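You operate a simulated robot arm through the tools that you are given. There is no shell and no other tool. Be economical: measure what you need, move in short steps, check, and stop when the job is done.

You are at the controls of a simulated robot arm. One attempt, no reset.

## Task
Put the green starter pot on the tray table. Put one of the teal tablets from the tray table on the white saucer. Open the hopper lid. Any order will do.

It is judged by the outcome, as a careful person would: the job done as asked, and still so three seconds after it is handed in. It fails if anything else is knocked over, pushed out of place, dropped, spilled or broken. Lids that push on must go on centred and level and be pressed home; caps that screw on are set level and turned clockwise until they are tight.

## Robot
A 6-joint arm with a two-finger gripper on a trunk, on a base that drives. Base frame: it is fixed to the floor where the robot stands at the start and does not move with it; the origin is under the middle of the robot, x ahead of it, y to its left, z up; the surface under the hand at the start is at about z = 860. Lengths are in mm, angles in rad, forces in N, time in s.
It reaches about 1298 mm from its shoulder. Its first joint turns from -2.601 to 2.601 rad. Places, roughly: hopper lid [2700, 600, 1300]; teal tablet [750, -1750, 750]; tray table [600, -1700, 800]; white saucer [500, -1500, 750]. Payload 1.57 kg.
The tool frame sits at the grasp point between the pads (the TCP): z along the fingers, y along the line on which they close. The tips reach 21 mm beyond it. The gripper opens to 70 mm. The gripper's body begins 50 mm behind the TCP.
Orientation is that of the tool frame in the base frame, as [roll, pitch, yaw] about the fixed x, y, z axes, in that order (R = Rz(yaw) Ry(pitch) Rx(roll)). With the fingers straight down and closing along the base's y, the tool's x points along the base's -x, its y along +y and its z along -z.

## Interface
- The arm moves only by the tool send_rows. Its argument "increments" is a list that holds one entry, the list of rows, each a list of 7 numbers: the gripper command, from -1 (fully open) to 1 (shut), values between in proportion, then the shift along the base's x, y, z in units of 50 mm (1.0 is 50 mm), then the turn, a rotation vector about the base's x, y, z in units of 6 degrees (1.0 is 6 degrees). In form: [[[jaw, dx, dy, dz, ax, ay, az], ...]]. A call has 1 to 12 rows; each row shifts and turns the commanded pose from where the row before left it. A call with a number of a shift or a turn outside -1 to 1 is refused whole. Rows are played at 5 a second. More than 50 mm and 0.15 rad between two rows, or a gripper value outside its range, and nothing of the call is played. A pose out of reach is approached as far as the arm can. The call stops where the force on the tool passes 40 N (or 10 N more than at its start, if that is more) or the arm is blocked; 0.2 s more then pass. The fingers move at their own pace and stop on an object; they squeeze with about 27 N. The grip force told is the motor's: it shows also when the fingers shut on nothing. Time passes only in rows, and 0.2 s behind the last, so rows that do not move let the fingers close. It gives the time, the measured TCP pose, the force on the tool (base axes), the opening and the grip force at its end, in the units of the frame above (readings bear some noise), with the torque about the TCP (base axes, N m) and any sound that the robot's microphone picked up.
- Cameras (640 x 400 px; columns grow to the right, rows downward): "scene" is now at [22, 116.3, 1781.9]; the picture's right is [-0.68, -0.73, 0.00], its down [-0.54, 0.51, -0.67] and it looks along [0.49, -0.46, -0.74] (base axes); focal length 282 px, centre (320, 200). "wrist" rides on the gripper at [79, 4, -81] in the tool frame; the picture's right is [-0.05, 1.00, 0.00], its down [-0.67, -0.04, -0.74] and it looks along [-0.74, -0.04, 0.67] (tool axes); focal length 256 px, centre (320, 200). There is no depth. A picture from a camera that has moved, and an enlarged one, comes with that camera's place and axes in the base frame and with its lens. The place of the scene camera against the robot may be out by one fixed shift of up to 12 mm in any direction.
- camera(camera): a new picture of that camera. No time passes.
- raise_lower(by): slides the trunk up (or, below 0, down) by that many mm; the arm and the scene camera ride with it, the base frame stays. It gives what a move gives, with no picture.
- base_move(legs): drives the robot by 1 to 6 legs, each [ahead, turn to the left] in mm and rad, along the robot's own axes; the way and the turn of a leg run together, so that a leg with both is an arc; at most 1500 mm and 3.142 rad a leg. The arm and the cameras ride along, it lands a little off, and it stops where it bumps. It gives what a move gives.
- turn_head(pan, tilt): turns the head with the scene camera to pan (to the left, within 2.705 rad either way) and tilt (down, from -0.506 to 1.204), counted from straight ahead of the robot. It gives what a move gives.
- close_up(camera, box): a new picture of the part [left, top, right, bottom] of that camera's present view, enlarged. No time passes.
- sign_off(): hands the job in; it is judged then, once.

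Go step by step. Nothing tells you exact positions but the pictures and the camera data: compare them with the known pose of the tool, close in by small moves and look again before you grip or let go. The budget is 165 turns and 108 pictures, counting those below and the enlarged ones. Unless the task says otherwise, let go and move clear before handing in.

The tools are called after ">>>" as a command line: name --argument value ..., lists and objects as JSON in quotes. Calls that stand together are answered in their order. send_rows: Moves the arm, as the interface text tells. Its arguments: {"type":"object","properties":{"increments":{"type":"array"}},"required":["increments"]} The other tools are called the same way: raise_lower (by) slides the trunk up or down; base_move (legs) drives the base; turn_head (pan, tilt) turns the head that bears the scene camera; camera (camera) takes a picture; close_up (camera, box) takes an enlarged picture of a part of a camera's view; sign_off () hands the job in.

At the start:

```text
time: 0.0
position: [611.3, -482.2, 1121.9]
tool_rot: [-3.142, 0.0, 3.136]
force: [-0.1, -0.2, 0.4]
ft_torque: [-0.02, -0.03, -0.01]
grip_width: 70.0
grip_force: 0.0
trunk travel left (down, up): [-804.0, 166.0]
robot x, y, heading: [-1.5, 1.1, 0.007]
head pan, tilt: [-0.754, 0.838]
```

scene: 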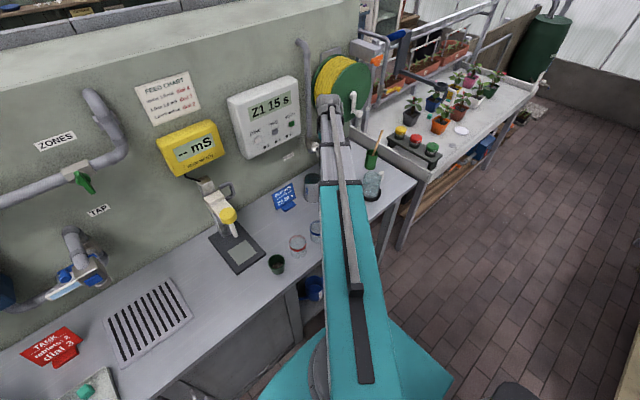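
wrist: 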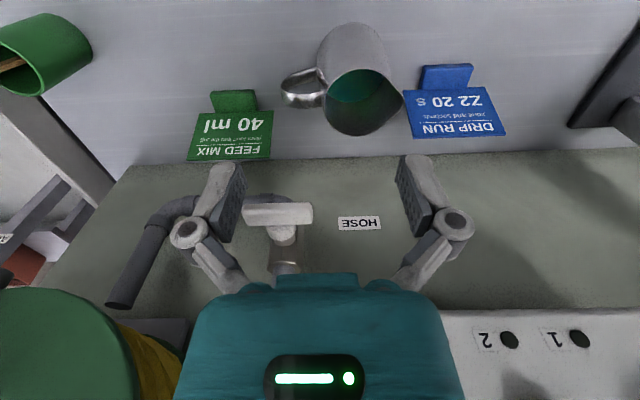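

I see the bench ahead with a dark green pot on it, and a plant table to the right. I look around with the head first.

>>> close_up --camera "scene" --box '[360, 60, 560, 185]'

>>> close_up --camera "scene" --box '[180, 160, 420, 310]'

>>> turn_head --pan 0.2 --tilt 0.3

>>> camera --camera "scene"

```text
3.20 times, centred on (460, 122) of scene
camera zoom: at [22.0, 116.3, 1781.9], right [-0.68, -0.73, 0.0], down [-0.54, 0.51, -0.67], along [0.49, -0.46, -0.74], focal length 903 px, centre (-128, 448)
```

zoom: 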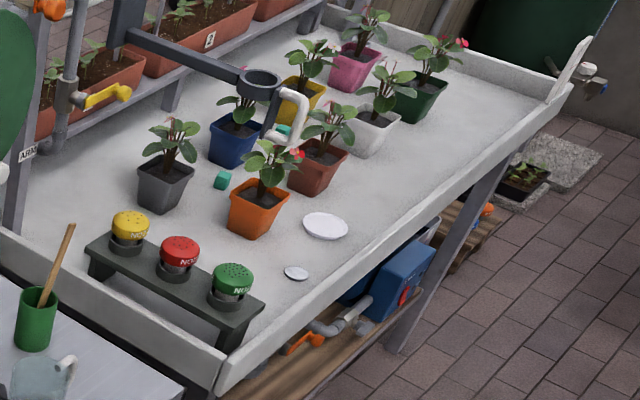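

```text
2.67 times, centred on (300, 235) of scene
camera zoom: at [22.0, 116.3, 1781.9], right [-0.68, -0.73, 0.0], down [-0.54, 0.51, -0.67], along [0.49, -0.46, -0.74], focal length 752 px, centre (373, 107)
```

zoom: 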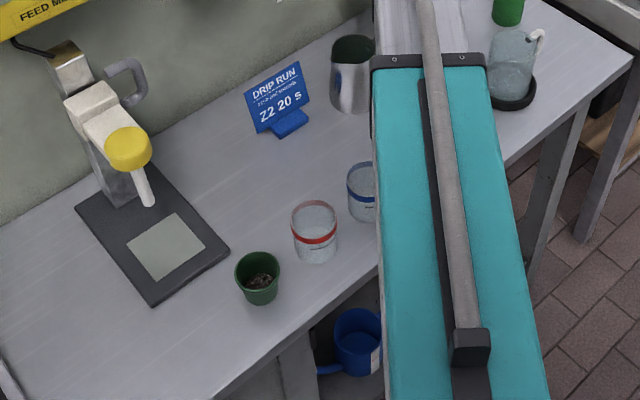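

```text
time: 1.2
position: [612.0, -481.9, 1123.4]
tool_rot: [3.141, 0.0, 3.134]
force: [-0.9, 0.5, -0.1]
ft_torque: [0.0, 0.02, -0.02]
grip_width: 70.0
grip_force: 0.1
trunk travel left (down, up): [-804.0, 166.0]
robot x, y, heading: [-0.9, -1.2, 0.003]
head pan, tilt: [0.201, 0.3]
```

```text
103 pictures are left
camera scene: at [55.9, 188.7, 1829.4], right [0.2, -0.98, 0.0], down [-0.29, -0.06, -0.96], along [0.94, 0.19, -0.3], focal length 282 px, centre (320, 200)
```

scene: 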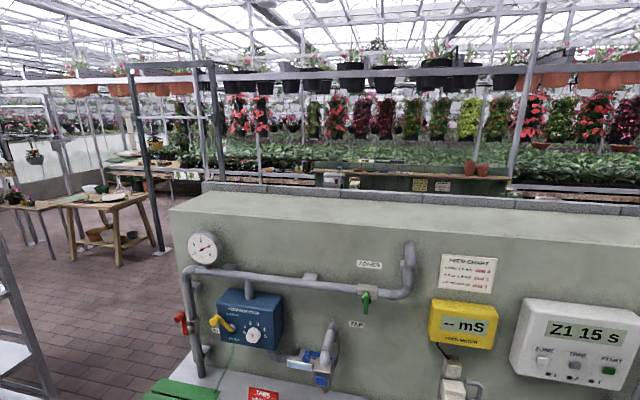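

The green starter pot is the small one on the bench; the teal tablets lie on the tray table. Now I look for the hopper.

>>> close_up --camera "scene" --box '[260, 130, 420, 230]'

>>> turn_head --pan 0.9 --tilt 0.5

>>> camera --camera "scene"

```text
4.00 times, centred on (340, 180) of scene
camera zoom: at [55.9, 188.7, 1829.4], right [0.2, -0.98, 0.0], down [-0.29, -0.06, -0.96], along [0.94, 0.19, -0.3], focal length 1128 px, centre (240, 280)
```

zoom: 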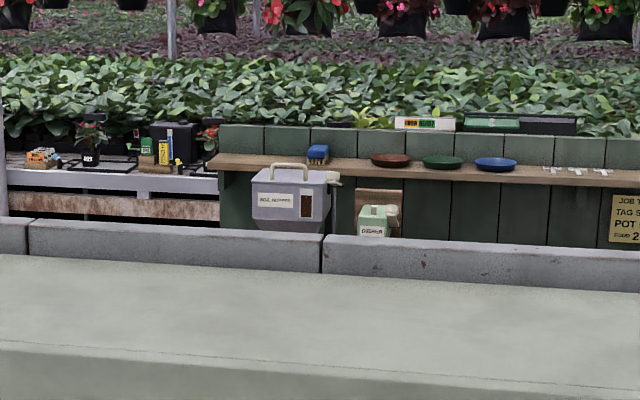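

```text
time: 2.3
position: [612.1, -481.9, 1123.1]
tool_rot: [-3.141, -0.001, 3.134]
force: [-0.1, 0.2, -0.2]
ft_torque: [-0.05, -0.01, 0.02]
grip_width: 69.8
grip_force: 0.0
trunk travel left (down, up): [-804.0, 166.0]
robot x, y, heading: [-0.1, 2.7, 0.001]
head pan, tilt: [0.901, 0.499]
```

```text
101 pictures are left
camera scene: at [21.0, 241.4, 1811.0], right [0.78, -0.62, 0.0], down [-0.3, -0.37, -0.88], along [0.55, 0.69, -0.48], focal length 282 px, centre (320, 200)
```

scene: 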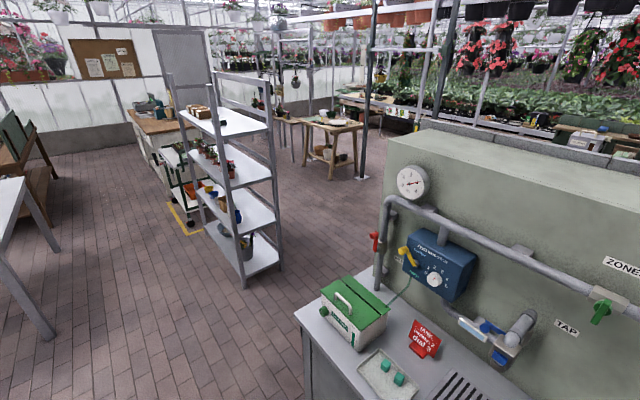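

The hopper is the grey box with a handled lid on the far wall behind the bench wall. First the pot: I estimate it at about (491, -114), so I move over it at height and look.

>>> send_rows --increments '[[[-1, -0.4, 0.92, 0, 0, 0, 0], [-1, -0.4, 0.92, 0, 0, 0, 0], [-1, -0.4, 0.92, 0, 0, 0, 0], [-1, -0.4, 0.92, 0, 0, 0, 0], [-1, -0.4, 0.92, 0, 0, 0, 0], [-1, -0.4, 0.92, 0, 0, 0, 0], [-1, -0.4, 0.92, 0, 0, 0, 0], [-1, 0, 0.92, 0, 0, 0, 0], [-1, 0, 0, 0, 0, 0, 0]]]'

>>> turn_head --pan -0.4 --tilt 1.0

>>> camera --camera "wrist"

>>> camera --camera "scene"

```text
refused: row 1 steps farther than a row can; nothing moved
```

```text
time: 3.8
position: [610.6, -481.9, 1123.0]
tool_rot: [-3.139, 0.001, 3.135]
force: [0.8, 0.4, 0.2]
ft_torque: [0.0, 0.03, 0.01]
grip_width: 70.0
grip_force: 0.1
trunk travel left (down, up): [-804.0, 166.0]
robot x, y, heading: [3.8, -2.2, 0.006]
head pan, tilt: [-0.4, 1.0]
```

```text
100 pictures are left
camera wrist: at [532.0, -475.9, 1204.1], right [0.06, 1.0, 0.0], down [0.67, -0.04, 0.74], along [0.74, -0.05, -0.67], focal length 256 px, centre (320, 200)
```

wrist: 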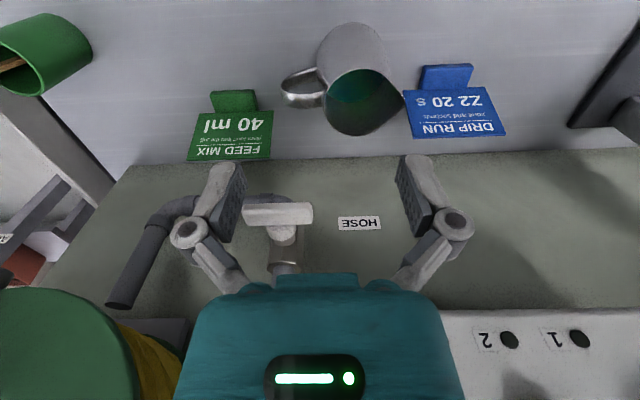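

```text
99 pictures are left
camera scene: at [28.6, 143.0, 1769.9], right [-0.39, -0.92, 0.0], down [-0.78, 0.33, -0.54], along [0.5, -0.21, -0.84], focal length 282 px, centre (320, 200)
```

scene: 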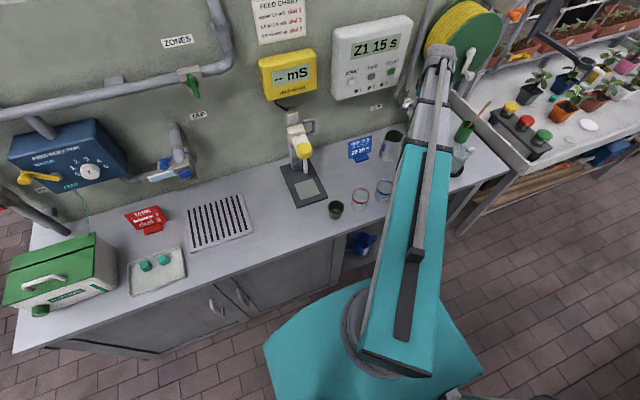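

>>> send_rows --increments '[[[-1, -0.3, 0.92, 0, 0, 0, 0], [-1, -0.3, 0.92, 0, 0, 0, 0], [-1, -0.3, 0.92, 0, 0, 0, 0], [-1, -0.3, 0.92, 0, 0, 0, 0], [-1, -0.3, 0.92, 0, 0, 0, 0], [-1, -0.3, 0.92, 0, 0, 0, 0], [-1, -0.3, 0.92, 0, 0, 0, 0], [-1, -0.2, 0.92, 0, 0, 0, 0], [-1, 0, 0, 0, 0, 0, 0]]]'

>>> camera --camera "wrist"

>>> camera --camera "scene"

```text
time: 5.8
position: [522.1, -121.1, 1122.7]
tool_rot: [3.141, -0.003, 3.132]
force: [1.1, -0.5, 0.2]
ft_torque: [-0.02, 0.03, 0.05]
grip_width: 70.1
grip_force: 0.1
out of reach, approached as far as the arm can: row 7, 8
trunk travel left (down, up): [-804.0, 166.0]
robot x, y, heading: [1.0, -5.4, -0.005]
head pan, tilt: [-0.4, 1.0]
```

```text
98 pictures are left
camera wrist: at [443.2, -114.2, 1204.3], right [0.06, 1.0, 0.0], down [0.67, -0.04, 0.74], along [0.74, -0.05, -0.67], focal length 256 px, centre (320, 200)
```

wrist: 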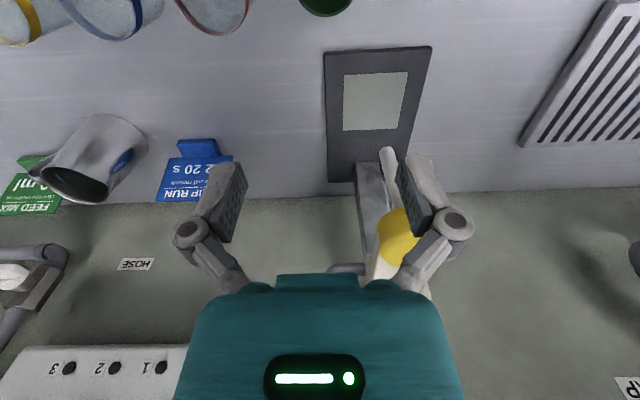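

```text
97 pictures are left
camera scene: at [28.8, 143.2, 1769.9], right [-0.39, -0.92, 0.0], down [-0.78, 0.33, -0.54], along [0.5, -0.21, -0.84], focal length 282 px, centre (320, 200)
```

scene: 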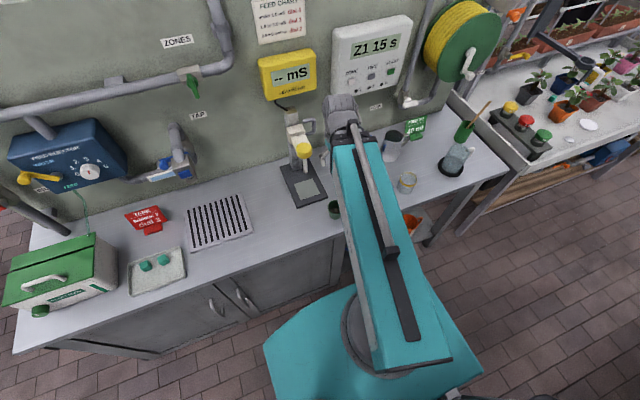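

The arm is too folded here; I back the base up for room.

>>> base_move --legs '[[-250, 0]]'

>>> camera --camera "wrist"

```text
time: 7.9
position: [270.1, -120.8, 1122.3]
tool_rot: [3.141, -0.001, 3.136]
force: [0.4, -0.4, 0.3]
ft_torque: [0.0, -0.03, -0.02]
grip_width: 70.2
grip_force: 0.1
trunk travel left (down, up): [-804.0, 166.0]
robot x, y, heading: [-252.8, 6.1, 0.004]
head pan, tilt: [-0.4, 1.0]
```

```text
96 pictures are left
camera wrist: at [190.6, -114.1, 1204.5], right [0.06, 1.0, 0.0], down [0.67, -0.04, 0.74], along [0.74, -0.04, -0.67], focal length 256 px, centre (320, 200)
```

wrist: 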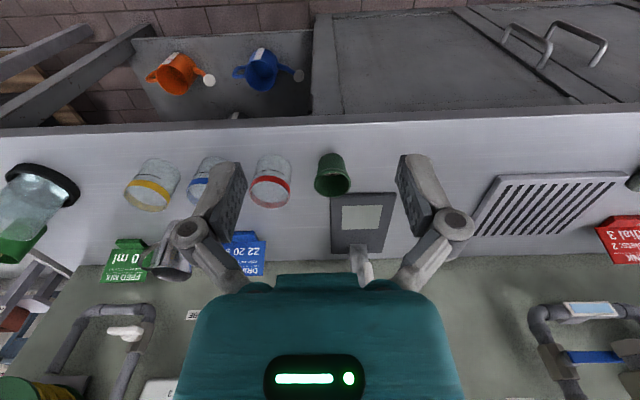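

>>> send_rows --increments '[[[-1, 0.9, 0.05, -0.3, 0, 0, 0], [-1, 0.9, 0.05, -0.3, 0, 0, 0], [-1, 0.9, 0.05, -0.3, 0, 0, 0], [-1, 0.9, 0.05, -0.3, 0, 0, 0], [-1, 0.6, 0.05, -0.5, 0, 0, 0], [-1, 0, 0, -0.5, 0, 0, 0], [-1, 0, 0, 0, 0, 0, 0]]]'

>>> camera --camera "wrist"

>>> camera --camera "scene"

```text
time: 9.5
position: [481.1, -107.0, 1122.8]
tool_rot: [3.141, -0.002, 3.138]
force: [0.1, -1.0, -0.3]
ft_torque: [-0.04, -0.01, 0.01]
grip_width: 70.0
grip_force: 0.1
out of reach, approached as far as the arm can: row 1, 2, 3, 4, 5, 6
trunk travel left (down, up): [-804.0, 166.0]
robot x, y, heading: [-257.7, -0.8, -0.004]
head pan, tilt: [-0.4, 1.0]
```

```text
95 pictures are left
camera wrist: at [401.6, -100.9, 1204.3], right [0.06, 1.0, 0.0], down [0.67, -0.04, 0.74], along [0.74, -0.04, -0.67], focal length 256 px, centre (320, 200)
```

wrist: 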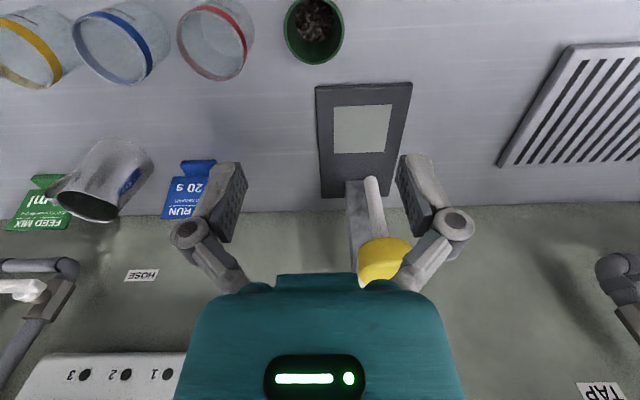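

```text
94 pictures are left
camera scene: at [-224.0, 142.8, 1769.9], right [-0.39, -0.92, 0.0], down [-0.78, 0.33, -0.54], along [0.5, -0.21, -0.84], focal length 282 px, centre (320, 200)
```

scene: 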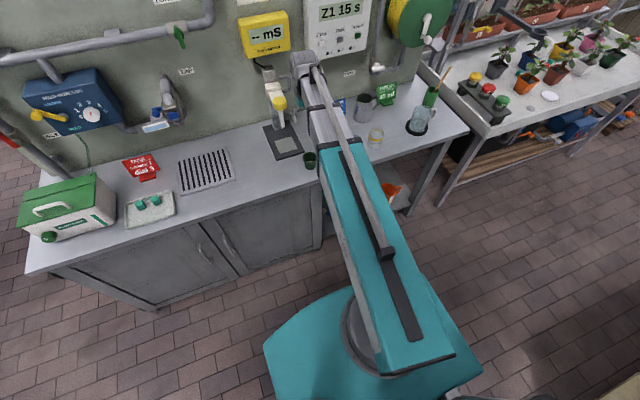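

The pot is at about (478, -109) with its rim at z≈908. The arm could not lower further in this posture, so I lower the trunk.

>>> raise_lower --by -130

>>> camera --camera "wrist"

>>> camera --camera "scene"

```text
time: 11.1
position: [482.6, -106.2, 992.7]
tool_rot: [-3.141, -0.005, 3.137]
force: [0.2, 0.2, -0.5]
ft_torque: [0.01, -0.03, 0.03]
grip_width: 70.1
grip_force: 0.1
trunk travel left (down, up): [-674.0, 296.0]
robot x, y, heading: [-254.6, 1.4, 0.001]
head pan, tilt: [-0.4, 1.0]
```

```text
93 pictures are left
camera wrist: at [401.5, -101.0, 1074.4], right [0.06, 1.0, 0.0], down [0.67, -0.04, 0.74], along [0.74, -0.04, -0.67], focal length 256 px, centre (320, 200)
```

wrist: 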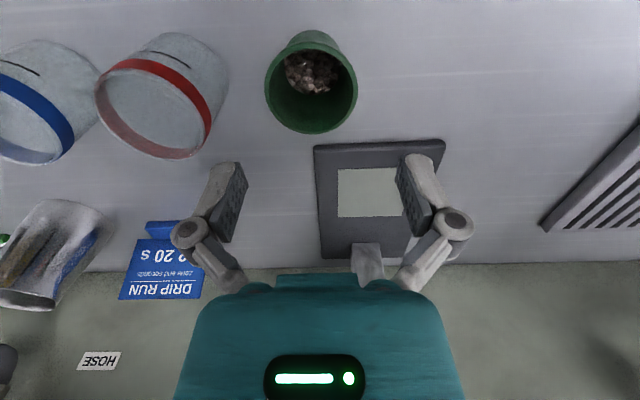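

```text
92 pictures are left
camera scene: at [-224.1, 142.9, 1639.9], right [-0.39, -0.92, 0.0], down [-0.78, 0.33, -0.54], along [0.5, -0.21, -0.84], focal length 282 px, centre (320, 200)
```

scene: 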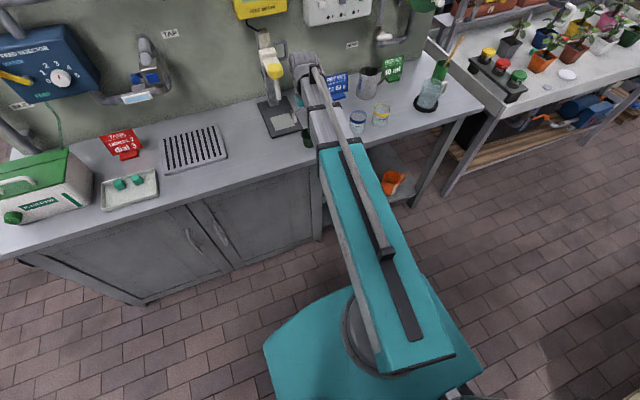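

>>> send_rows --increments '[[[-1, -0.1, -0.08, -0.1, 0, 0, 0], [-1, 0, 0, -0.3, 0, 0, 0], [-1, 0, 0, -0.3, 0, 0, 0], [-1, 0, 0, 0, 0, 0, 0]]]'

>>> camera --camera "wrist"

```text
time: 12.1
position: [475.7, -109.0, 991.8]
tool_rot: [3.141, -0.003, 3.136]
force: [-0.5, -0.1, -1.0]
ft_torque: [0.0, -0.03, -0.03]
grip_width: 69.9
grip_force: 0.0
out of reach, approached as far as the arm can: row 1, 2, 3
trunk travel left (down, up): [-674.0, 296.0]
robot x, y, heading: [-252.4, 1.4, 0.001]
head pan, tilt: [-0.4, 1.0]
```

```text
91 pictures are left
camera wrist: at [396.5, -105.0, 1074.3], right [0.06, 1.0, 0.0], down [0.67, -0.04, 0.74], along [0.74, -0.04, -0.67], focal length 256 px, centre (320, 200)
```

wrist: 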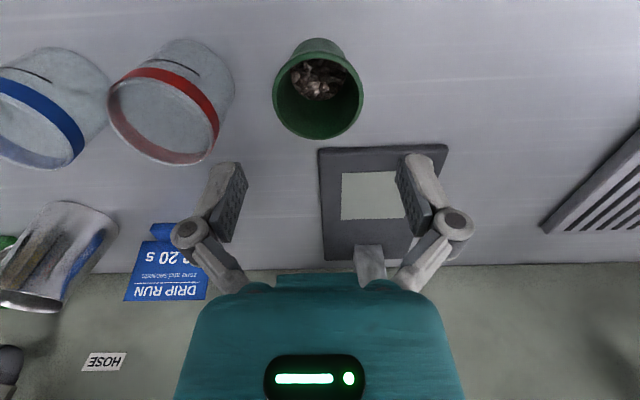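

Aligned; lowering with the trunk.

>>> raise_lower --by -55

>>> camera --camera "wrist"

```text
time: 13.0
position: [476.9, -109.5, 937.5]
tool_rot: [3.141, -0.004, 3.136]
force: [0.3, -0.6, 0.1]
ft_torque: [-0.02, 0.0, -0.04]
grip_width: 70.2
grip_force: 0.1
trunk travel left (down, up): [-619.0, 351.0]
robot x, y, heading: [-252.4, 0.3, 0.003]
head pan, tilt: [-0.4, 1.0]
```

```text
90 pictures are left
camera wrist: at [396.4, -105.0, 1019.3], right [0.06, 1.0, 0.0], down [0.67, -0.04, 0.74], along [0.74, -0.04, -0.67], focal length 256 px, centre (320, 200)
```

wrist: 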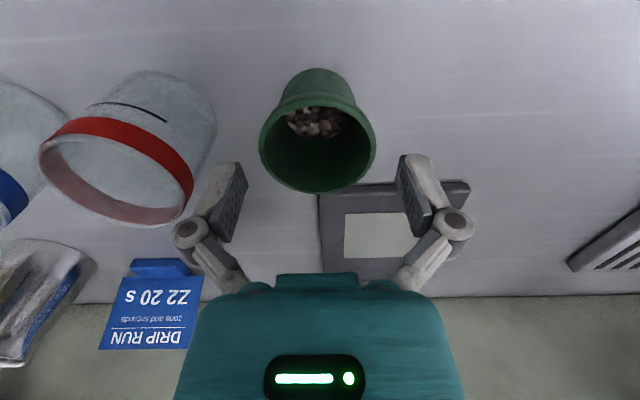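

>>> send_rows --increments '[[[-1, 0.04, -0.03, 0, 0, 0, 0], [-1, 0, 0, 0, 0, 0, 0]]]'

>>> raise_lower --by -42

>>> camera --camera "wrist"

```text
time: 13.6
position: [478.3, -112.1, 936.5]
tool_rot: [-3.141, -0.003, 3.136]
force: [-0.1, -1.0, -1.1]
ft_torque: [0.02, 0.0, 0.0]
grip_width: 70.0
grip_force: 0.1
trunk travel left (down, up): [-619.0, 351.0]
robot x, y, heading: [-254.2, -0.5, -0.003]
head pan, tilt: [-0.4, 1.0]
```

```text
time: 14.5
position: [477.6, -111.5, 895.2]
tool_rot: [3.141, -0.003, 3.138]
force: [1.1, 0.1, 0.6]
ft_torque: [-0.01, 0.01, 0.0]
grip_width: 70.0
grip_force: 0.1
trunk travel left (down, up): [-577.0, 393.0]
robot x, y, heading: [-251.5, 1.0, -0.001]
head pan, tilt: [-0.4, 1.0]
```

```text
89 pictures are left
camera wrist: at [398.5, -106.6, 977.3], right [0.06, 1.0, 0.0], down [0.67, -0.04, 0.74], along [0.74, -0.04, -0.67], focal length 256 px, centre (320, 200)
```

wrist: 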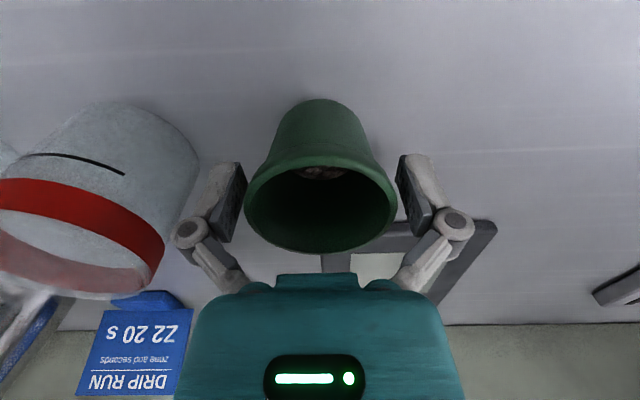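

Pot sits between the fingers. Closing.

>>> send_rows --increments '[[[1, 0, 0, 0, 0, 0, 0], [1, 0, 0, 0, 0, 0, 0], [1, 0, 0, 0, 0, 0, 0], [1, 0, 0, 0, 0, 0, 0]]]'

>>> raise_lower --by 20

>>> camera --camera "wrist"

```text
time: 15.5
position: [478.2, -111.5, 896.3]
tool_rot: [3.141, -0.002, 3.137]
force: [1.8, 0.3, 7.5]
ft_torque: [0.02, -0.04, -0.01]
grip_width: 57.5
grip_force: 26.8
trunk travel left (down, up): [-577.0, 393.0]
robot x, y, heading: [-252.4, -1.0, 0.002]
head pan, tilt: [-0.4, 1.0]
```

```text
time: 16.1
position: [477.5, -111.6, 916.5]
tool_rot: [-3.139, -0.001, 3.136]
force: [1.8, -0.1, 9.9]
ft_torque: [0.22, 0.0, -0.04]
grip_width: 57.2
grip_force: 27.5
trunk travel left (down, up): [-597.0, 373.0]
robot x, y, heading: [-253.7, 3.0, 0.0]
head pan, tilt: [-0.4, 1.0]
```

```text
88 pictures are left
camera wrist: at [398.2, -106.4, 998.0], right [0.06, 1.0, 0.0], down [0.67, -0.04, 0.74], along [0.74, -0.04, -0.67], focal length 256 px, centre (320, 200)
```

wrist: 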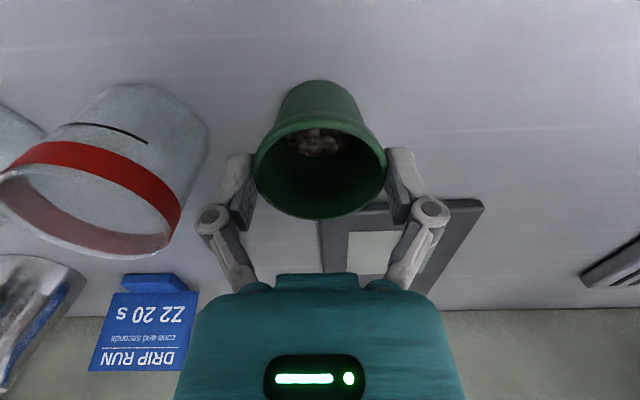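

It is unclear whether the pot came up; I raise a little more and compare.

>>> raise_lower --by 8

>>> close_up --camera "wrist" --box '[180, 60, 460, 235]'

>>> close_up --camera "scene" --box '[250, 60, 370, 135]'

```text
time: 16.7
position: [479.2, -111.7, 923.5]
tool_rot: [3.141, -0.002, 3.135]
force: [-0.2, -0.8, -0.7]
ft_torque: [-0.01, 0.01, 0.0]
grip_width: 57.1
grip_force: 27.1
trunk travel left (down, up): [-605.0, 365.0]
robot x, y, heading: [-245.7, -2.4, -0.003]
head pan, tilt: [-0.4, 1.0]
```

```text
2.29 times, centred on (320, 148) of wrist
camera zoom: at [398.6, -106.6, 1005.2], right [0.06, 1.0, 0.0], down [0.67, -0.04, 0.74], along [0.74, -0.04, -0.67], focal length 585 px, centre (320, 320)
```

zoom: 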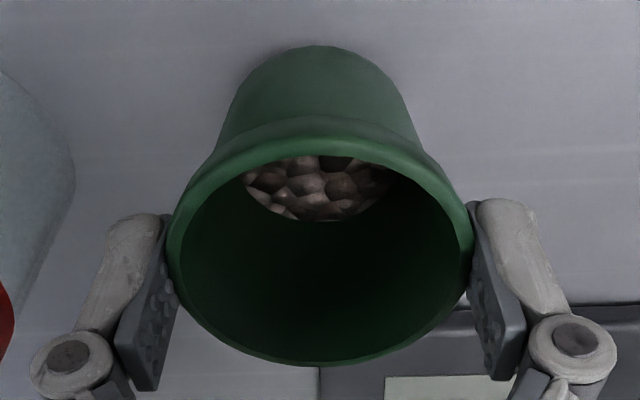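

```text
5.33 times, centred on (310, 98) of scene
camera zoom: at [-223.9, 142.9, 1570.9], right [-0.39, -0.92, 0.0], down [-0.78, 0.33, -0.54], along [0.5, -0.21, -0.84], focal length 1504 px, centre (373, 747)
```

zoom: 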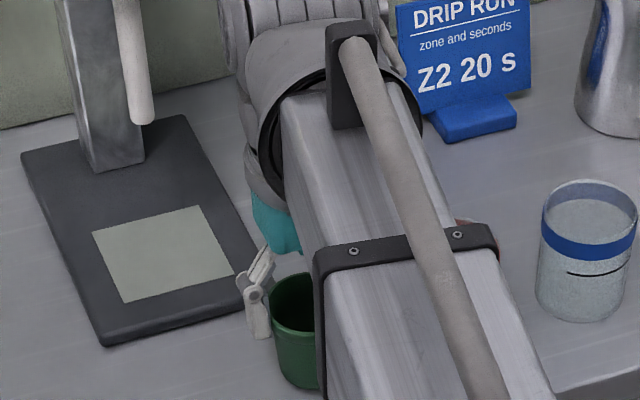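

>>> raise_lower --by 20

>>> close_up --camera "wrist" --box '[180, 60, 460, 235]'

```text
time: 17.4
position: [478.4, -112.1, 944.0]
tool_rot: [3.139, -0.004, 3.137]
force: [-0.3, 0.2, -0.2]
ft_torque: [0.02, 0.02, -0.02]
grip_width: 57.2
grip_force: 27.1
trunk travel left (down, up): [-625.0, 345.0]
robot x, y, heading: [-255.2, 1.1, 0.001]
head pan, tilt: [-0.4, 1.0]
```

```text
2.29 times, centred on (320, 148) of wrist
camera zoom: at [398.7, -106.6, 1025.3], right [0.06, 1.0, 0.0], down [0.67, -0.04, 0.74], along [0.74, -0.04, -0.67], focal length 585 px, centre (320, 320)
```

zoom: 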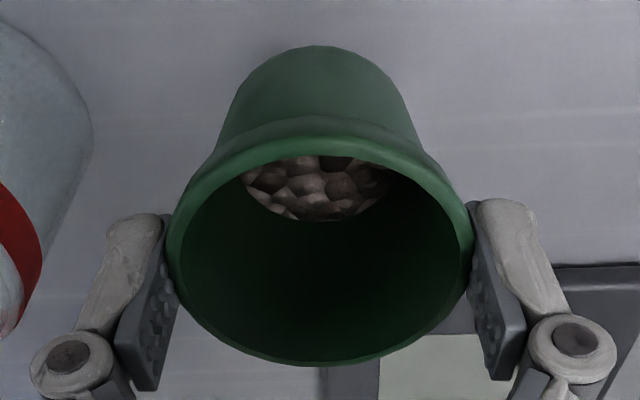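

The pot is held and lifted. I raise the trunk for clearance, back off, and look toward the tray table side before driving.

>>> raise_lower --by 200

>>> base_move --legs '[[-200, 0]]'

>>> turn_head --pan -1.3 --tilt 0.6

>>> camera --camera "scene"

```text
time: 19.6
position: [478.7, -111.6, 1143.8]
tool_rot: [-3.14, -0.002, 3.135]
force: [-0.1, 0.1, 0.4]
ft_torque: [0.0, -0.01, 0.03]
grip_width: 57.0
grip_force: 27.1
trunk travel left (down, up): [-825.0, 145.0]
robot x, y, heading: [-250.7, -0.6, -0.0]
head pan, tilt: [-0.4, 1.0]
```

```text
time: 21.4
position: [294.3, -114.0, 1144.5]
tool_rot: [-3.14, -0.003, 3.134]
force: [0.2, -0.8, -1.6]
ft_torque: [-0.01, -0.01, -0.01]
grip_width: 57.4
grip_force: 26.6
trunk travel left (down, up): [-825.0, 145.0]
robot x, y, heading: [-436.1, 0.3, 0.006]
head pan, tilt: [-0.4, 1.0]
stopped in leg 1: the robot was blocked; the commanded pose is now the measured one
```

```text
time: 22.6
position: [294.7, -113.1, 1144.2]
tool_rot: [-3.14, -0.004, 3.135]
force: [0.2, -0.3, -1.5]
ft_torque: [-0.02, 0.01, 0.02]
grip_width: 57.0
grip_force: 27.0
trunk travel left (down, up): [-825.0, 145.0]
robot x, y, heading: [-432.7, -4.2, -0.001]
head pan, tilt: [-1.3, 0.6]
```

```text
84 pictures are left
camera scene: at [-446.7, 84.4, 1822.9], right [-0.96, -0.27, 0.0], down [-0.15, 0.54, -0.82], along [0.22, -0.79, -0.57], focal length 282 px, centre (320, 200)
```

scene: 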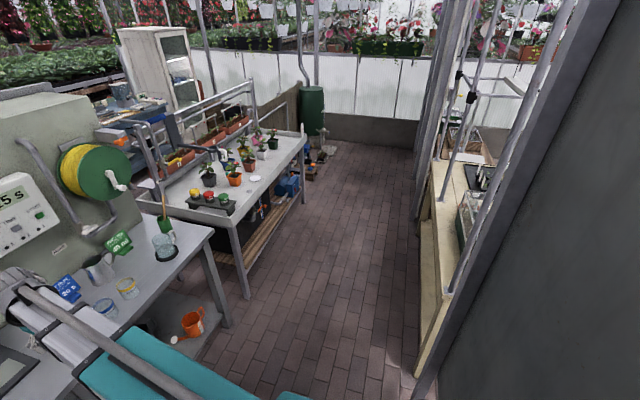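

I bumped lightly at the back; a wall panel is close behind. I go forward, turn right, drive along the aisle, and stop short of the table to look.

>>> base_move --legs '[[170, 0], [0, -1.571], [1300, 0]]'

>>> turn_head --pan 0.7 --tilt 0.8

>>> camera --camera "scene"

```text
time: 37.6
position: [-426.7, -2029.3, 1144.0]
tool_rot: [3.141, -0.004, 1.538]
force: [-0.5, 0.6, -1.5]
ft_torque: [0.0, -0.01, -0.01]
grip_width: 56.7
grip_force: 26.8
trunk travel left (down, up): [-825.0, 145.0]
robot x, y, heading: [-301.7, -1306.5, -1.591]
head pan, tilt: [-1.3, 0.6]
```

```text
time: 39.6
position: [-429.1, -2030.6, 1143.7]
tool_rot: [3.141, -0.003, 1.537]
force: [0.1, 0.1, -1.4]
ft_torque: [0.02, 0.02, -0.03]
grip_width: 56.7
grip_force: 27.5
trunk travel left (down, up): [-825.0, 145.0]
robot x, y, heading: [-299.4, -1304.4, -1.593]
head pan, tilt: [0.7, 0.799]
```

```text
83 pictures are left
camera scene: at [-70.0, -1325.6, 1806.0], right [-0.78, -0.63, 0.0], down [-0.45, 0.56, -0.7], along [0.44, -0.54, -0.72], focal length 282 px, centre (320, 200)
```

scene: 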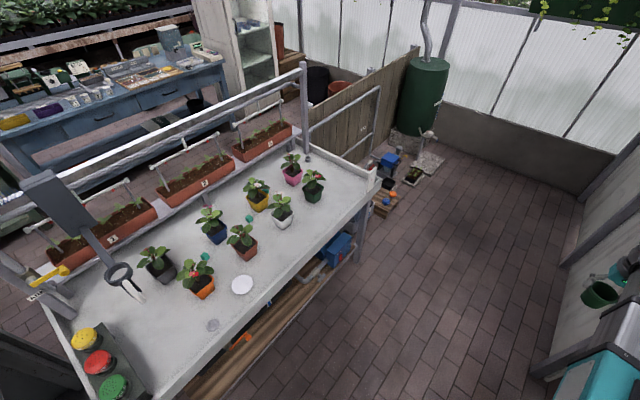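

I see the saucer near (515, -1546) and free table space at about (490, -1740). I drive a bit further and turn to face the table.

>>> base_move --legs '[[330, 0], [0, 1.59]]'

>>> turn_head --pan -0.1 --tilt 0.9

>>> camera --camera "scene"

>>> camera --camera "wrist"

```text
time: 47.9
position: [422.9, -1740.6, 1142.8]
tool_rot: [3.141, -0.004, 3.141]
force: [0.4, -0.1, -0.7]
ft_torque: [0.0, 0.0, -0.02]
grip_width: 57.0
grip_force: 27.5
trunk travel left (down, up): [-825.0, 145.0]
robot x, y, heading: [-305.3, -1689.2, 0.006]
head pan, tilt: [0.7, 0.799]
```

```text
time: 49.1
position: [420.8, -1740.7, 1143.4]
tool_rot: [-3.141, -0.003, 3.142]
force: [-0.4, 0.9, -0.5]
ft_torque: [0.02, 0.0, 0.0]
grip_width: 57.1
grip_force: 26.9
trunk travel left (down, up): [-825.0, 145.0]
robot x, y, heading: [-304.0, -1684.2, 0.002]
head pan, tilt: [-0.099, 0.901]
```

```text
82 pictures are left
camera scene: at [-267.9, -1522.1, 1798.1], right [-0.09, -1.0, 0.0], down [-0.78, 0.07, -0.62], along [0.62, -0.06, -0.78], focal length 282 px, centre (320, 200)
```

scene: 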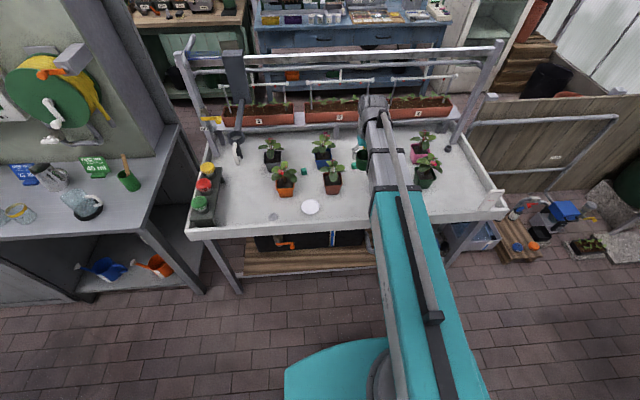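

```text
81 pictures are left
camera wrist: at [342.9, -1735.5, 1225.3], right [0.05, 1.0, 0.0], down [0.67, -0.04, 0.74], along [0.74, -0.04, -0.67], focal length 256 px, centre (320, 200)
```

wrist: 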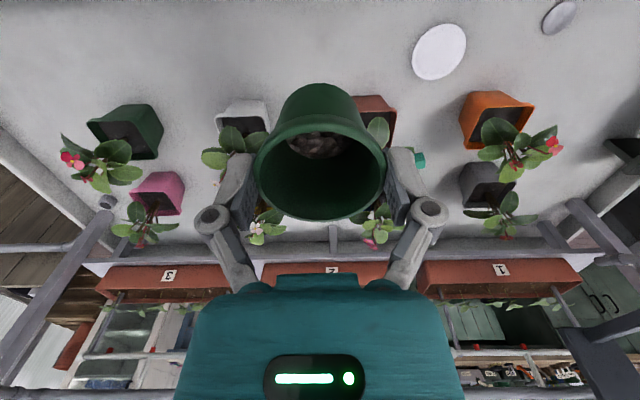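

I place the pot at about (470, -1745); table surface is near z≈775-790. I shift over and lower with the trunk.

>>> send_rows --increments '[[[1, 0.5, -0.05, 0, 0, 0, 0], [1, 0.5, -0.05, 0, 0, 0, 0], [1, 0, 0, 0, 0, 0, 0]]]'

>>> raise_lower --by -240

>>> camera --camera "wrist"

>>> turn_head --pan 0.0 --tilt 0.9

>>> camera --camera "scene"

```text
time: 49.9
position: [472.0, -1746.0, 1143.6]
tool_rot: [-3.141, -0.003, 3.141]
force: [0.0, 1.2, -0.8]
ft_torque: [-0.02, -0.03, -0.01]
grip_width: 56.9
grip_force: 27.5
trunk travel left (down, up): [-825.0, 145.0]
robot x, y, heading: [-307.7, -1686.4, 0.002]
head pan, tilt: [-0.099, 0.901]
```

```text
time: 52.4
position: [472.7, -1745.2, 903.3]
tool_rot: [-3.141, -0.003, 3.141]
force: [0.2, -0.1, -0.2]
ft_torque: [0.01, 0.02, 0.02]
grip_width: 57.0
grip_force: 27.2
trunk travel left (down, up): [-585.0, 385.0]
robot x, y, heading: [-307.1, -1685.7, 0.005]
head pan, tilt: [-0.099, 0.901]
```

```text
80 pictures are left
camera wrist: at [393.1, -1740.5, 985.4], right [0.05, 1.0, 0.0], down [0.67, -0.04, 0.74], along [0.74, -0.04, -0.67], focal length 256 px, centre (320, 200)
```

wrist: 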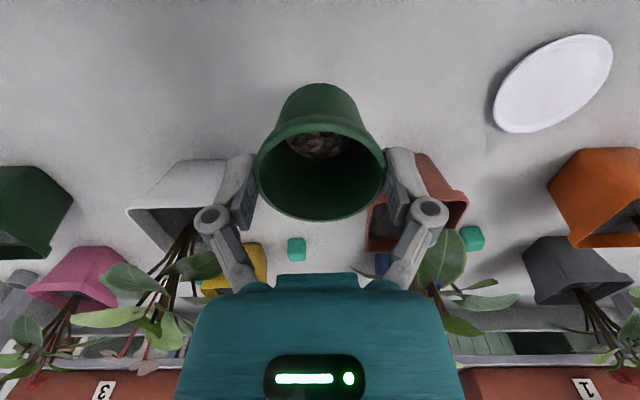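

```text
time: 53.0
position: [472.3, -1746.1, 904.7]
tool_rot: [-3.141, -0.003, -3.141]
force: [-1.1, 0.0, -0.4]
ft_torque: [0.0, -0.01, 0.01]
grip_width: 56.8
grip_force: 26.9
trunk travel left (down, up): [-585.0, 385.0]
robot x, y, heading: [-303.8, -1684.2, 0.0]
head pan, tilt: [0.0, 0.901]
```

```text
79 pictures are left
camera scene: at [-267.6, -1514.9, 1558.1], right [0.0, -1.0, 0.0], down [-0.78, 0.0, -0.62], along [0.62, 0.0, -0.78], focal length 282 px, centre (320, 200)
```

scene: 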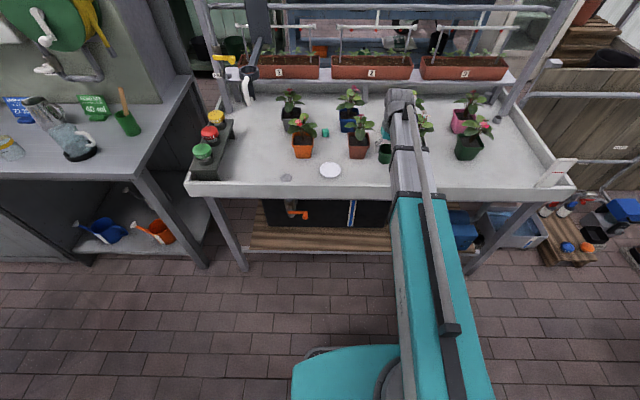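

>>> raise_lower --by -70

>>> camera --camera "wrist"

>>> raise_lower --by -6

```text
time: 54.1
position: [471.5, -1744.3, 834.1]
tool_rot: [-3.142, -0.003, -3.14]
force: [0.3, -0.5, 0.2]
ft_torque: [0.01, -0.01, 0.01]
grip_width: 56.6
grip_force: 27.1
trunk travel left (down, up): [-515.0, 455.0]
robot x, y, heading: [-307.8, -1684.8, -0.003]
head pan, tilt: [0.0, 0.901]
```

```text
78 pictures are left
camera wrist: at [393.1, -1740.5, 915.3], right [0.05, 1.0, 0.0], down [0.67, -0.04, 0.74], along [0.74, -0.04, -0.67], focal length 256 px, centre (320, 200)
```

wrist: 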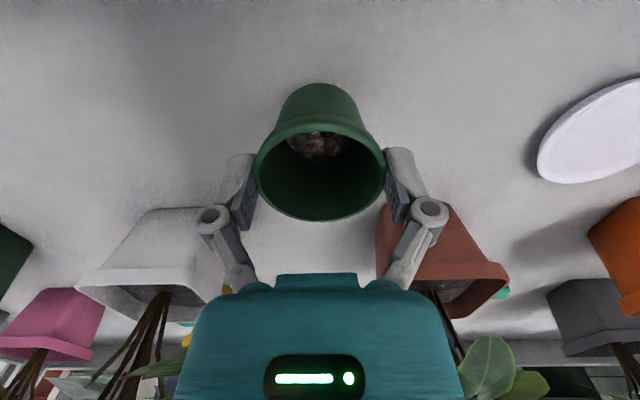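

```text
time: 54.7
position: [472.1, -1746.5, 827.1]
tool_rot: [-3.141, -0.004, -3.14]
force: [0.9, -0.4, -0.9]
ft_torque: [0.02, -0.02, 0.0]
grip_width: 56.9
grip_force: 27.1
trunk travel left (down, up): [-509.0, 461.0]
robot x, y, heading: [-307.9, -1682.8, -0.0]
head pan, tilt: [0.0, 0.901]
```

>>> raise_lower --by -5

>>> raise_lower --by -4

>>> camera --camera "wrist"

```text
time: 55.2
position: [473.0, -1746.2, 822.3]
tool_rot: [-3.142, -0.005, -3.141]
force: [-1.1, 0.5, 0.6]
ft_torque: [0.02, 0.01, -0.01]
grip_width: 56.9
grip_force: 26.9
trunk travel left (down, up): [-504.0, 466.0]
robot x, y, heading: [-305.5, -1685.2, 0.004]
head pan, tilt: [0.0, 0.901]
```

```text
time: 55.7
position: [471.4, -1746.1, 819.5]
tool_rot: [3.14, -0.003, 3.141]
force: [-0.7, -0.3, -1.0]
ft_torque: [-0.01, 0.0, 0.01]
grip_width: 57.1
grip_force: 26.7
trunk travel left (down, up): [-500.0, 470.0]
robot x, y, heading: [-307.4, -1684.9, 0.001]
head pan, tilt: [0.0, 0.901]
```

```text
77 pictures are left
camera wrist: at [393.1, -1740.5, 900.3], right [0.05, 1.0, 0.0], down [0.67, -0.04, 0.74], along [0.74, -0.04, -0.67], focal length 256 px, centre (320, 200)
```

wrist: 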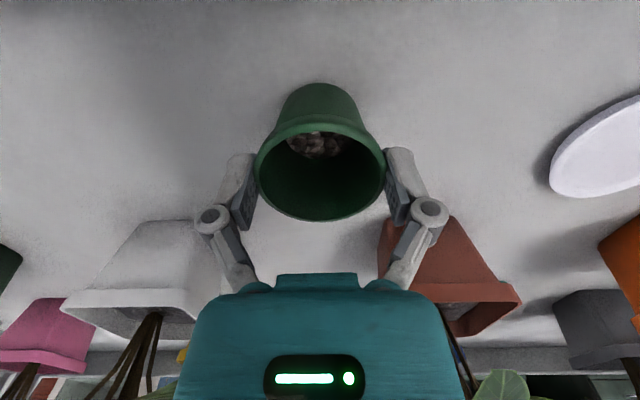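

>>> raise_lower --by -4

>>> raise_lower --by -3

>>> raise_lower --by -3

>>> camera --camera "wrist"

```text
time: 56.3
position: [472.6, -1745.3, 816.3]
tool_rot: [-3.141, 0.0, -3.141]
force: [3.6, 0.2, 14.6]
ft_torque: [0.02, -0.03, -0.03]
grip_width: 56.9
grip_force: 26.7
trunk travel left (down, up): [-496.0, 474.0]
robot x, y, heading: [-305.9, -1686.6, 0.007]
head pan, tilt: [0.0, 0.901]
```

```text
time: 56.8
position: [472.2, -1745.0, 812.3]
tool_rot: [-3.141, -0.004, -3.141]
force: [1.4, 0.0, 12.9]
ft_torque: [-0.03, 0.06, -0.02]
grip_width: 56.8
grip_force: 27.0
trunk travel left (down, up): [-493.0, 477.0]
robot x, y, heading: [-305.6, -1686.2, 0.003]
head pan, tilt: [0.0, 0.901]
```

```text
time: 57.3
position: [470.6, -1745.6, 809.4]
tool_rot: [-3.141, -0.002, 3.141]
force: [0.4, -0.8, 13.9]
ft_torque: [-0.02, 0.05, 0.0]
grip_width: 56.5
grip_force: 27.1
trunk travel left (down, up): [-490.0, 480.0]
robot x, y, heading: [-306.6, -1687.9, 0.006]
head pan, tilt: [0.0, 0.901]
```

```text
76 pictures are left
camera wrist: at [392.1, -1740.6, 891.0], right [0.05, 1.0, 0.0], down [0.67, -0.04, 0.74], along [0.74, -0.04, -0.67], focal length 256 px, centre (320, 200)
```

wrist: 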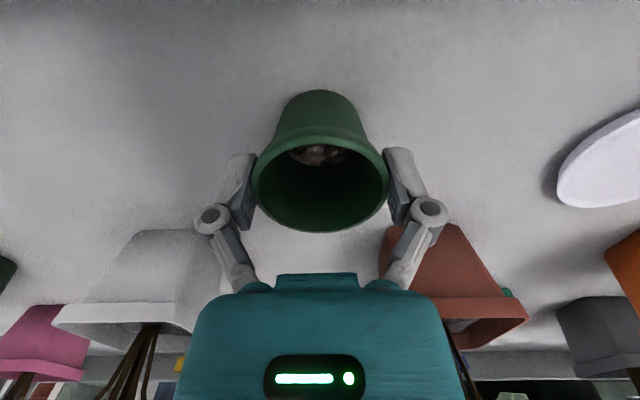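

Contact with the table is made (force +14 N). Releasing and rising.

>>> send_rows --increments '[[[-1, 0, 0, 0, 0, 0, 0], [-1, 0, 0, 0, 0, 0, 0], [-1, 0, 0, 0, 0, 0, 0], [-1, 0, 0, 0, 0, 0, 0]]]'

>>> camera --camera "wrist"

>>> raise_lower --by 160

>>> camera --camera "wrist"

```text
time: 58.3
position: [471.7, -1746.3, 809.3]
tool_rot: [3.141, -0.003, -3.141]
force: [0.2, 0.1, 0.3]
ft_torque: [0.0, 0.02, -0.02]
grip_width: 70.3
grip_force: 0.1
trunk travel left (down, up): [-490.0, 480.0]
robot x, y, heading: [-306.2, -1688.7, 0.008]
head pan, tilt: [0.0, 0.901]
```

```text
75 pictures are left
camera wrist: at [393.1, -1740.5, 890.3], right [0.05, 1.0, 0.0], down [0.67, -0.04, 0.74], along [0.74, -0.04, -0.67], focal length 256 px, centre (320, 200)
```

wrist: 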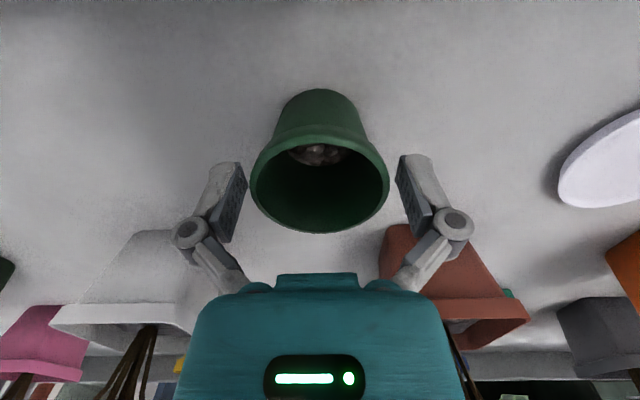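

```text
time: 60.1
position: [471.4, -1744.9, 967.9]
tool_rot: [-3.14, -0.003, -3.141]
force: [0.2, -0.5, -0.4]
ft_torque: [0.01, 0.01, 0.0]
grip_width: 70.0
grip_force: 0.1
trunk travel left (down, up): [-650.0, 320.0]
robot x, y, heading: [-307.4, -1684.0, 0.001]
head pan, tilt: [0.0, 0.901]
```

```text
74 pictures are left
camera wrist: at [393.2, -1740.5, 1050.3], right [0.05, 1.0, 0.0], down [0.67, -0.04, 0.74], along [0.74, -0.04, -0.67], focal length 256 px, centre (320, 200)
```

wrist: 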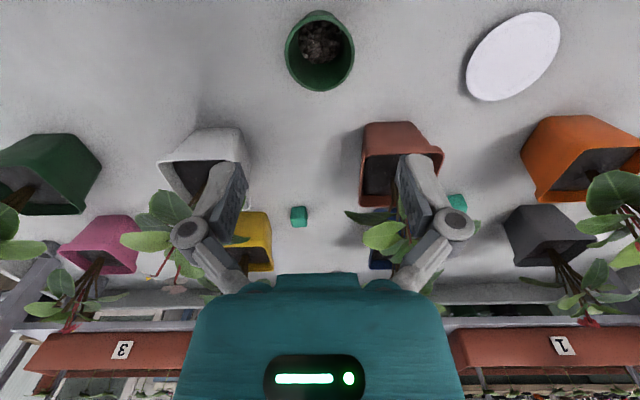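

The pot stands on the table. Now I study the tablets and the leaves around them.

>>> close_up --camera "scene" --box '[220, 60, 500, 235]'

>>> close_up --camera "wrist" --box '[140, 100, 500, 325]'

```text
2.29 times, centred on (360, 148) of scene
camera zoom: at [-267.6, -1514.9, 1623.1], right [0.0, -1.0, 0.0], down [-0.78, 0.0, -0.62], along [0.62, 0.0, -0.78], focal length 645 px, centre (229, 320)
```

zoom: 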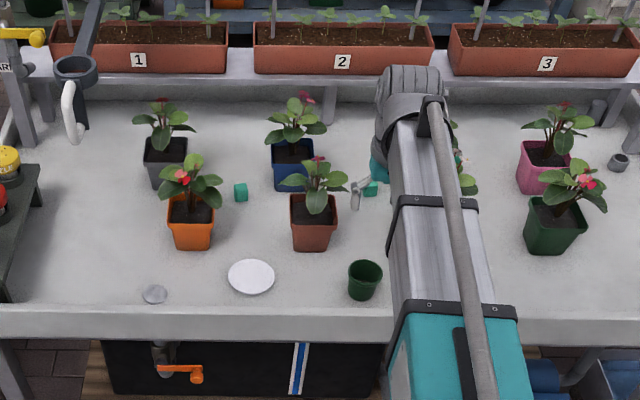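

```text
1.78 times, centred on (320, 212) of wrist
camera zoom: at [393.2, -1740.5, 1050.3], right [0.05, 1.0, 0.0], down [0.67, -0.04, 0.74], along [0.74, -0.04, -0.67], focal length 455 px, centre (320, 178)
```

zoom: 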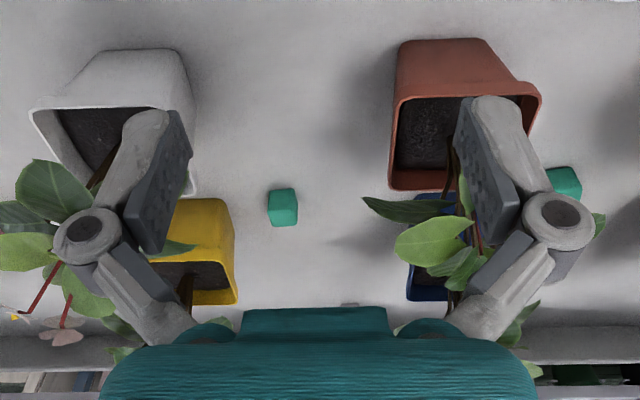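

The right tablet (≈(738, -1798)) lies in a corridor between plants. I go higher and nearer over the corridor for a better look.

>>> raise_lower --by 90

>>> send_rows --increments '[[[-1, 0.85, -0.35, 0, 0, 0, 0], [-1, 0.85, -0.35, 0, 0, 0, 0], [-1, 0.85, -0.35, 0, 0, 0, 0], [-1, 0, 0, 0, 0, 0, 0]]]'

>>> camera --camera "wrist"

>>> close_up --camera "scene" --box '[220, 60, 500, 235]'

```text
time: 61.4
position: [473.3, -1745.6, 1058.9]
tool_rot: [-3.141, -0.003, -3.141]
force: [-0.2, -1.0, -0.9]
ft_torque: [0.02, -0.03, 0.0]
grip_width: 70.1
grip_force: 0.1
trunk travel left (down, up): [-740.0, 230.0]
robot x, y, heading: [-307.7, -1686.3, 0.003]
head pan, tilt: [0.0, 0.901]
```

```text
time: 62.4
position: [599.3, -1799.1, 1059.3]
tool_rot: [-3.14, -0.004, -3.141]
force: [-0.1, -0.6, 0.2]
ft_torque: [-0.01, 0.06, -0.01]
grip_width: 70.1
grip_force: 0.1
trunk travel left (down, up): [-740.0, 230.0]
robot x, y, heading: [-307.3, -1684.9, 0.003]
head pan, tilt: [0.0, 0.901]
```

```text
71 pictures are left
camera wrist: at [520.2, -1793.7, 1140.3], right [0.05, 1.0, 0.0], down [0.67, -0.04, 0.74], along [0.74, -0.04, -0.67], focal length 256 px, centre (320, 200)
```

wrist: 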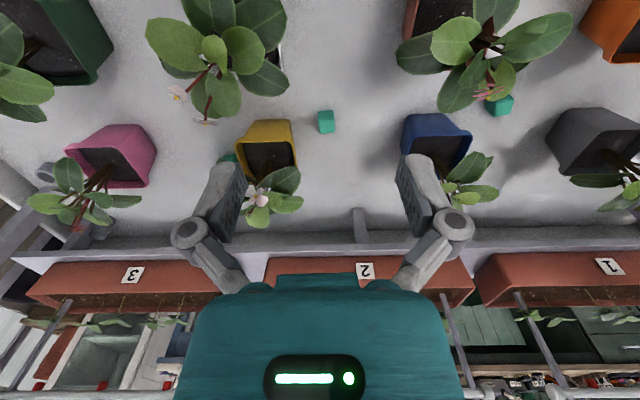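

```text
2.29 times, centred on (360, 148) of scene
camera zoom: at [-267.6, -1515.1, 1713.1], right [0.0, -1.0, 0.0], down [-0.78, 0.0, -0.62], along [0.62, 0.0, -0.78], focal length 645 px, centre (229, 320)
```

zoom: 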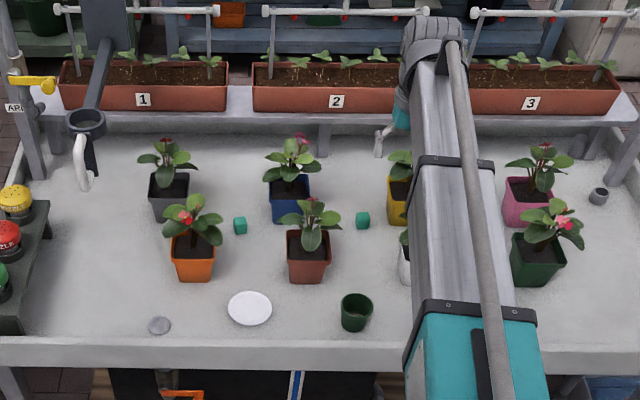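

The right corridor is tight beside the yellow pot. I look at the left tablet (≈(722, -1537)) from above as well.

>>> send_rows --increments '[[[-1, 0, 0.95, 0, 0, 0, 0], [-1, 0, 0.95, 0, 0, 0, 0], [-1, 0, 0.95, 0, 0, 0, 0], [-1, 0, 0.95, 0, 0, 0, 0], [-1, 0, 0.95, 0, 0, 0, 0], [-1, 0, 0.5, 0, 0, 0, 0], [-1, 0, 0, 0, 0, 0, 0]]]'

>>> camera --camera "wrist"

>>> close_up --camera "scene" --box '[260, 60, 540, 235]'

```text
time: 64.0
position: [599.2, -1534.7, 1058.2]
tool_rot: [3.141, -0.005, 3.141]
force: [-0.2, -0.1, 0.6]
ft_torque: [-0.03, -0.01, 0.0]
grip_width: 69.8
grip_force: 0.1
trunk travel left (down, up): [-740.0, 230.0]
robot x, y, heading: [-309.7, -1681.1, 0.004]
head pan, tilt: [0.0, 0.901]
```

```text
69 pictures are left
camera wrist: at [520.0, -1529.7, 1140.3], right [0.05, 1.0, 0.0], down [0.67, -0.04, 0.74], along [0.74, -0.04, -0.67], focal length 256 px, centre (320, 200)
```

wrist: 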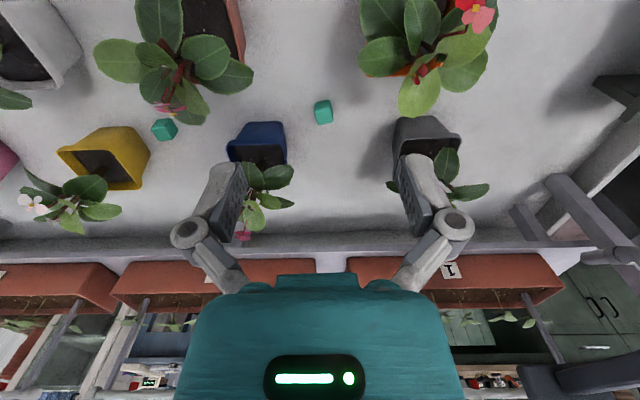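

```text
2.29 times, centred on (400, 148) of scene
camera zoom: at [-267.6, -1514.8, 1713.1], right [0.0, -1.0, 0.0], down [-0.78, 0.0, -0.62], along [0.62, 0.0, -0.78], focal length 645 px, centre (137, 320)
```

zoom: 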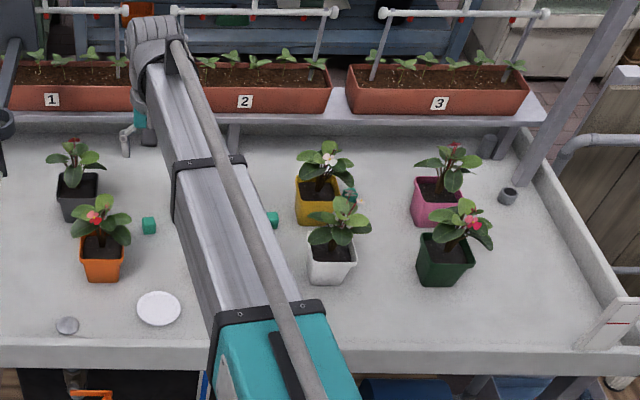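

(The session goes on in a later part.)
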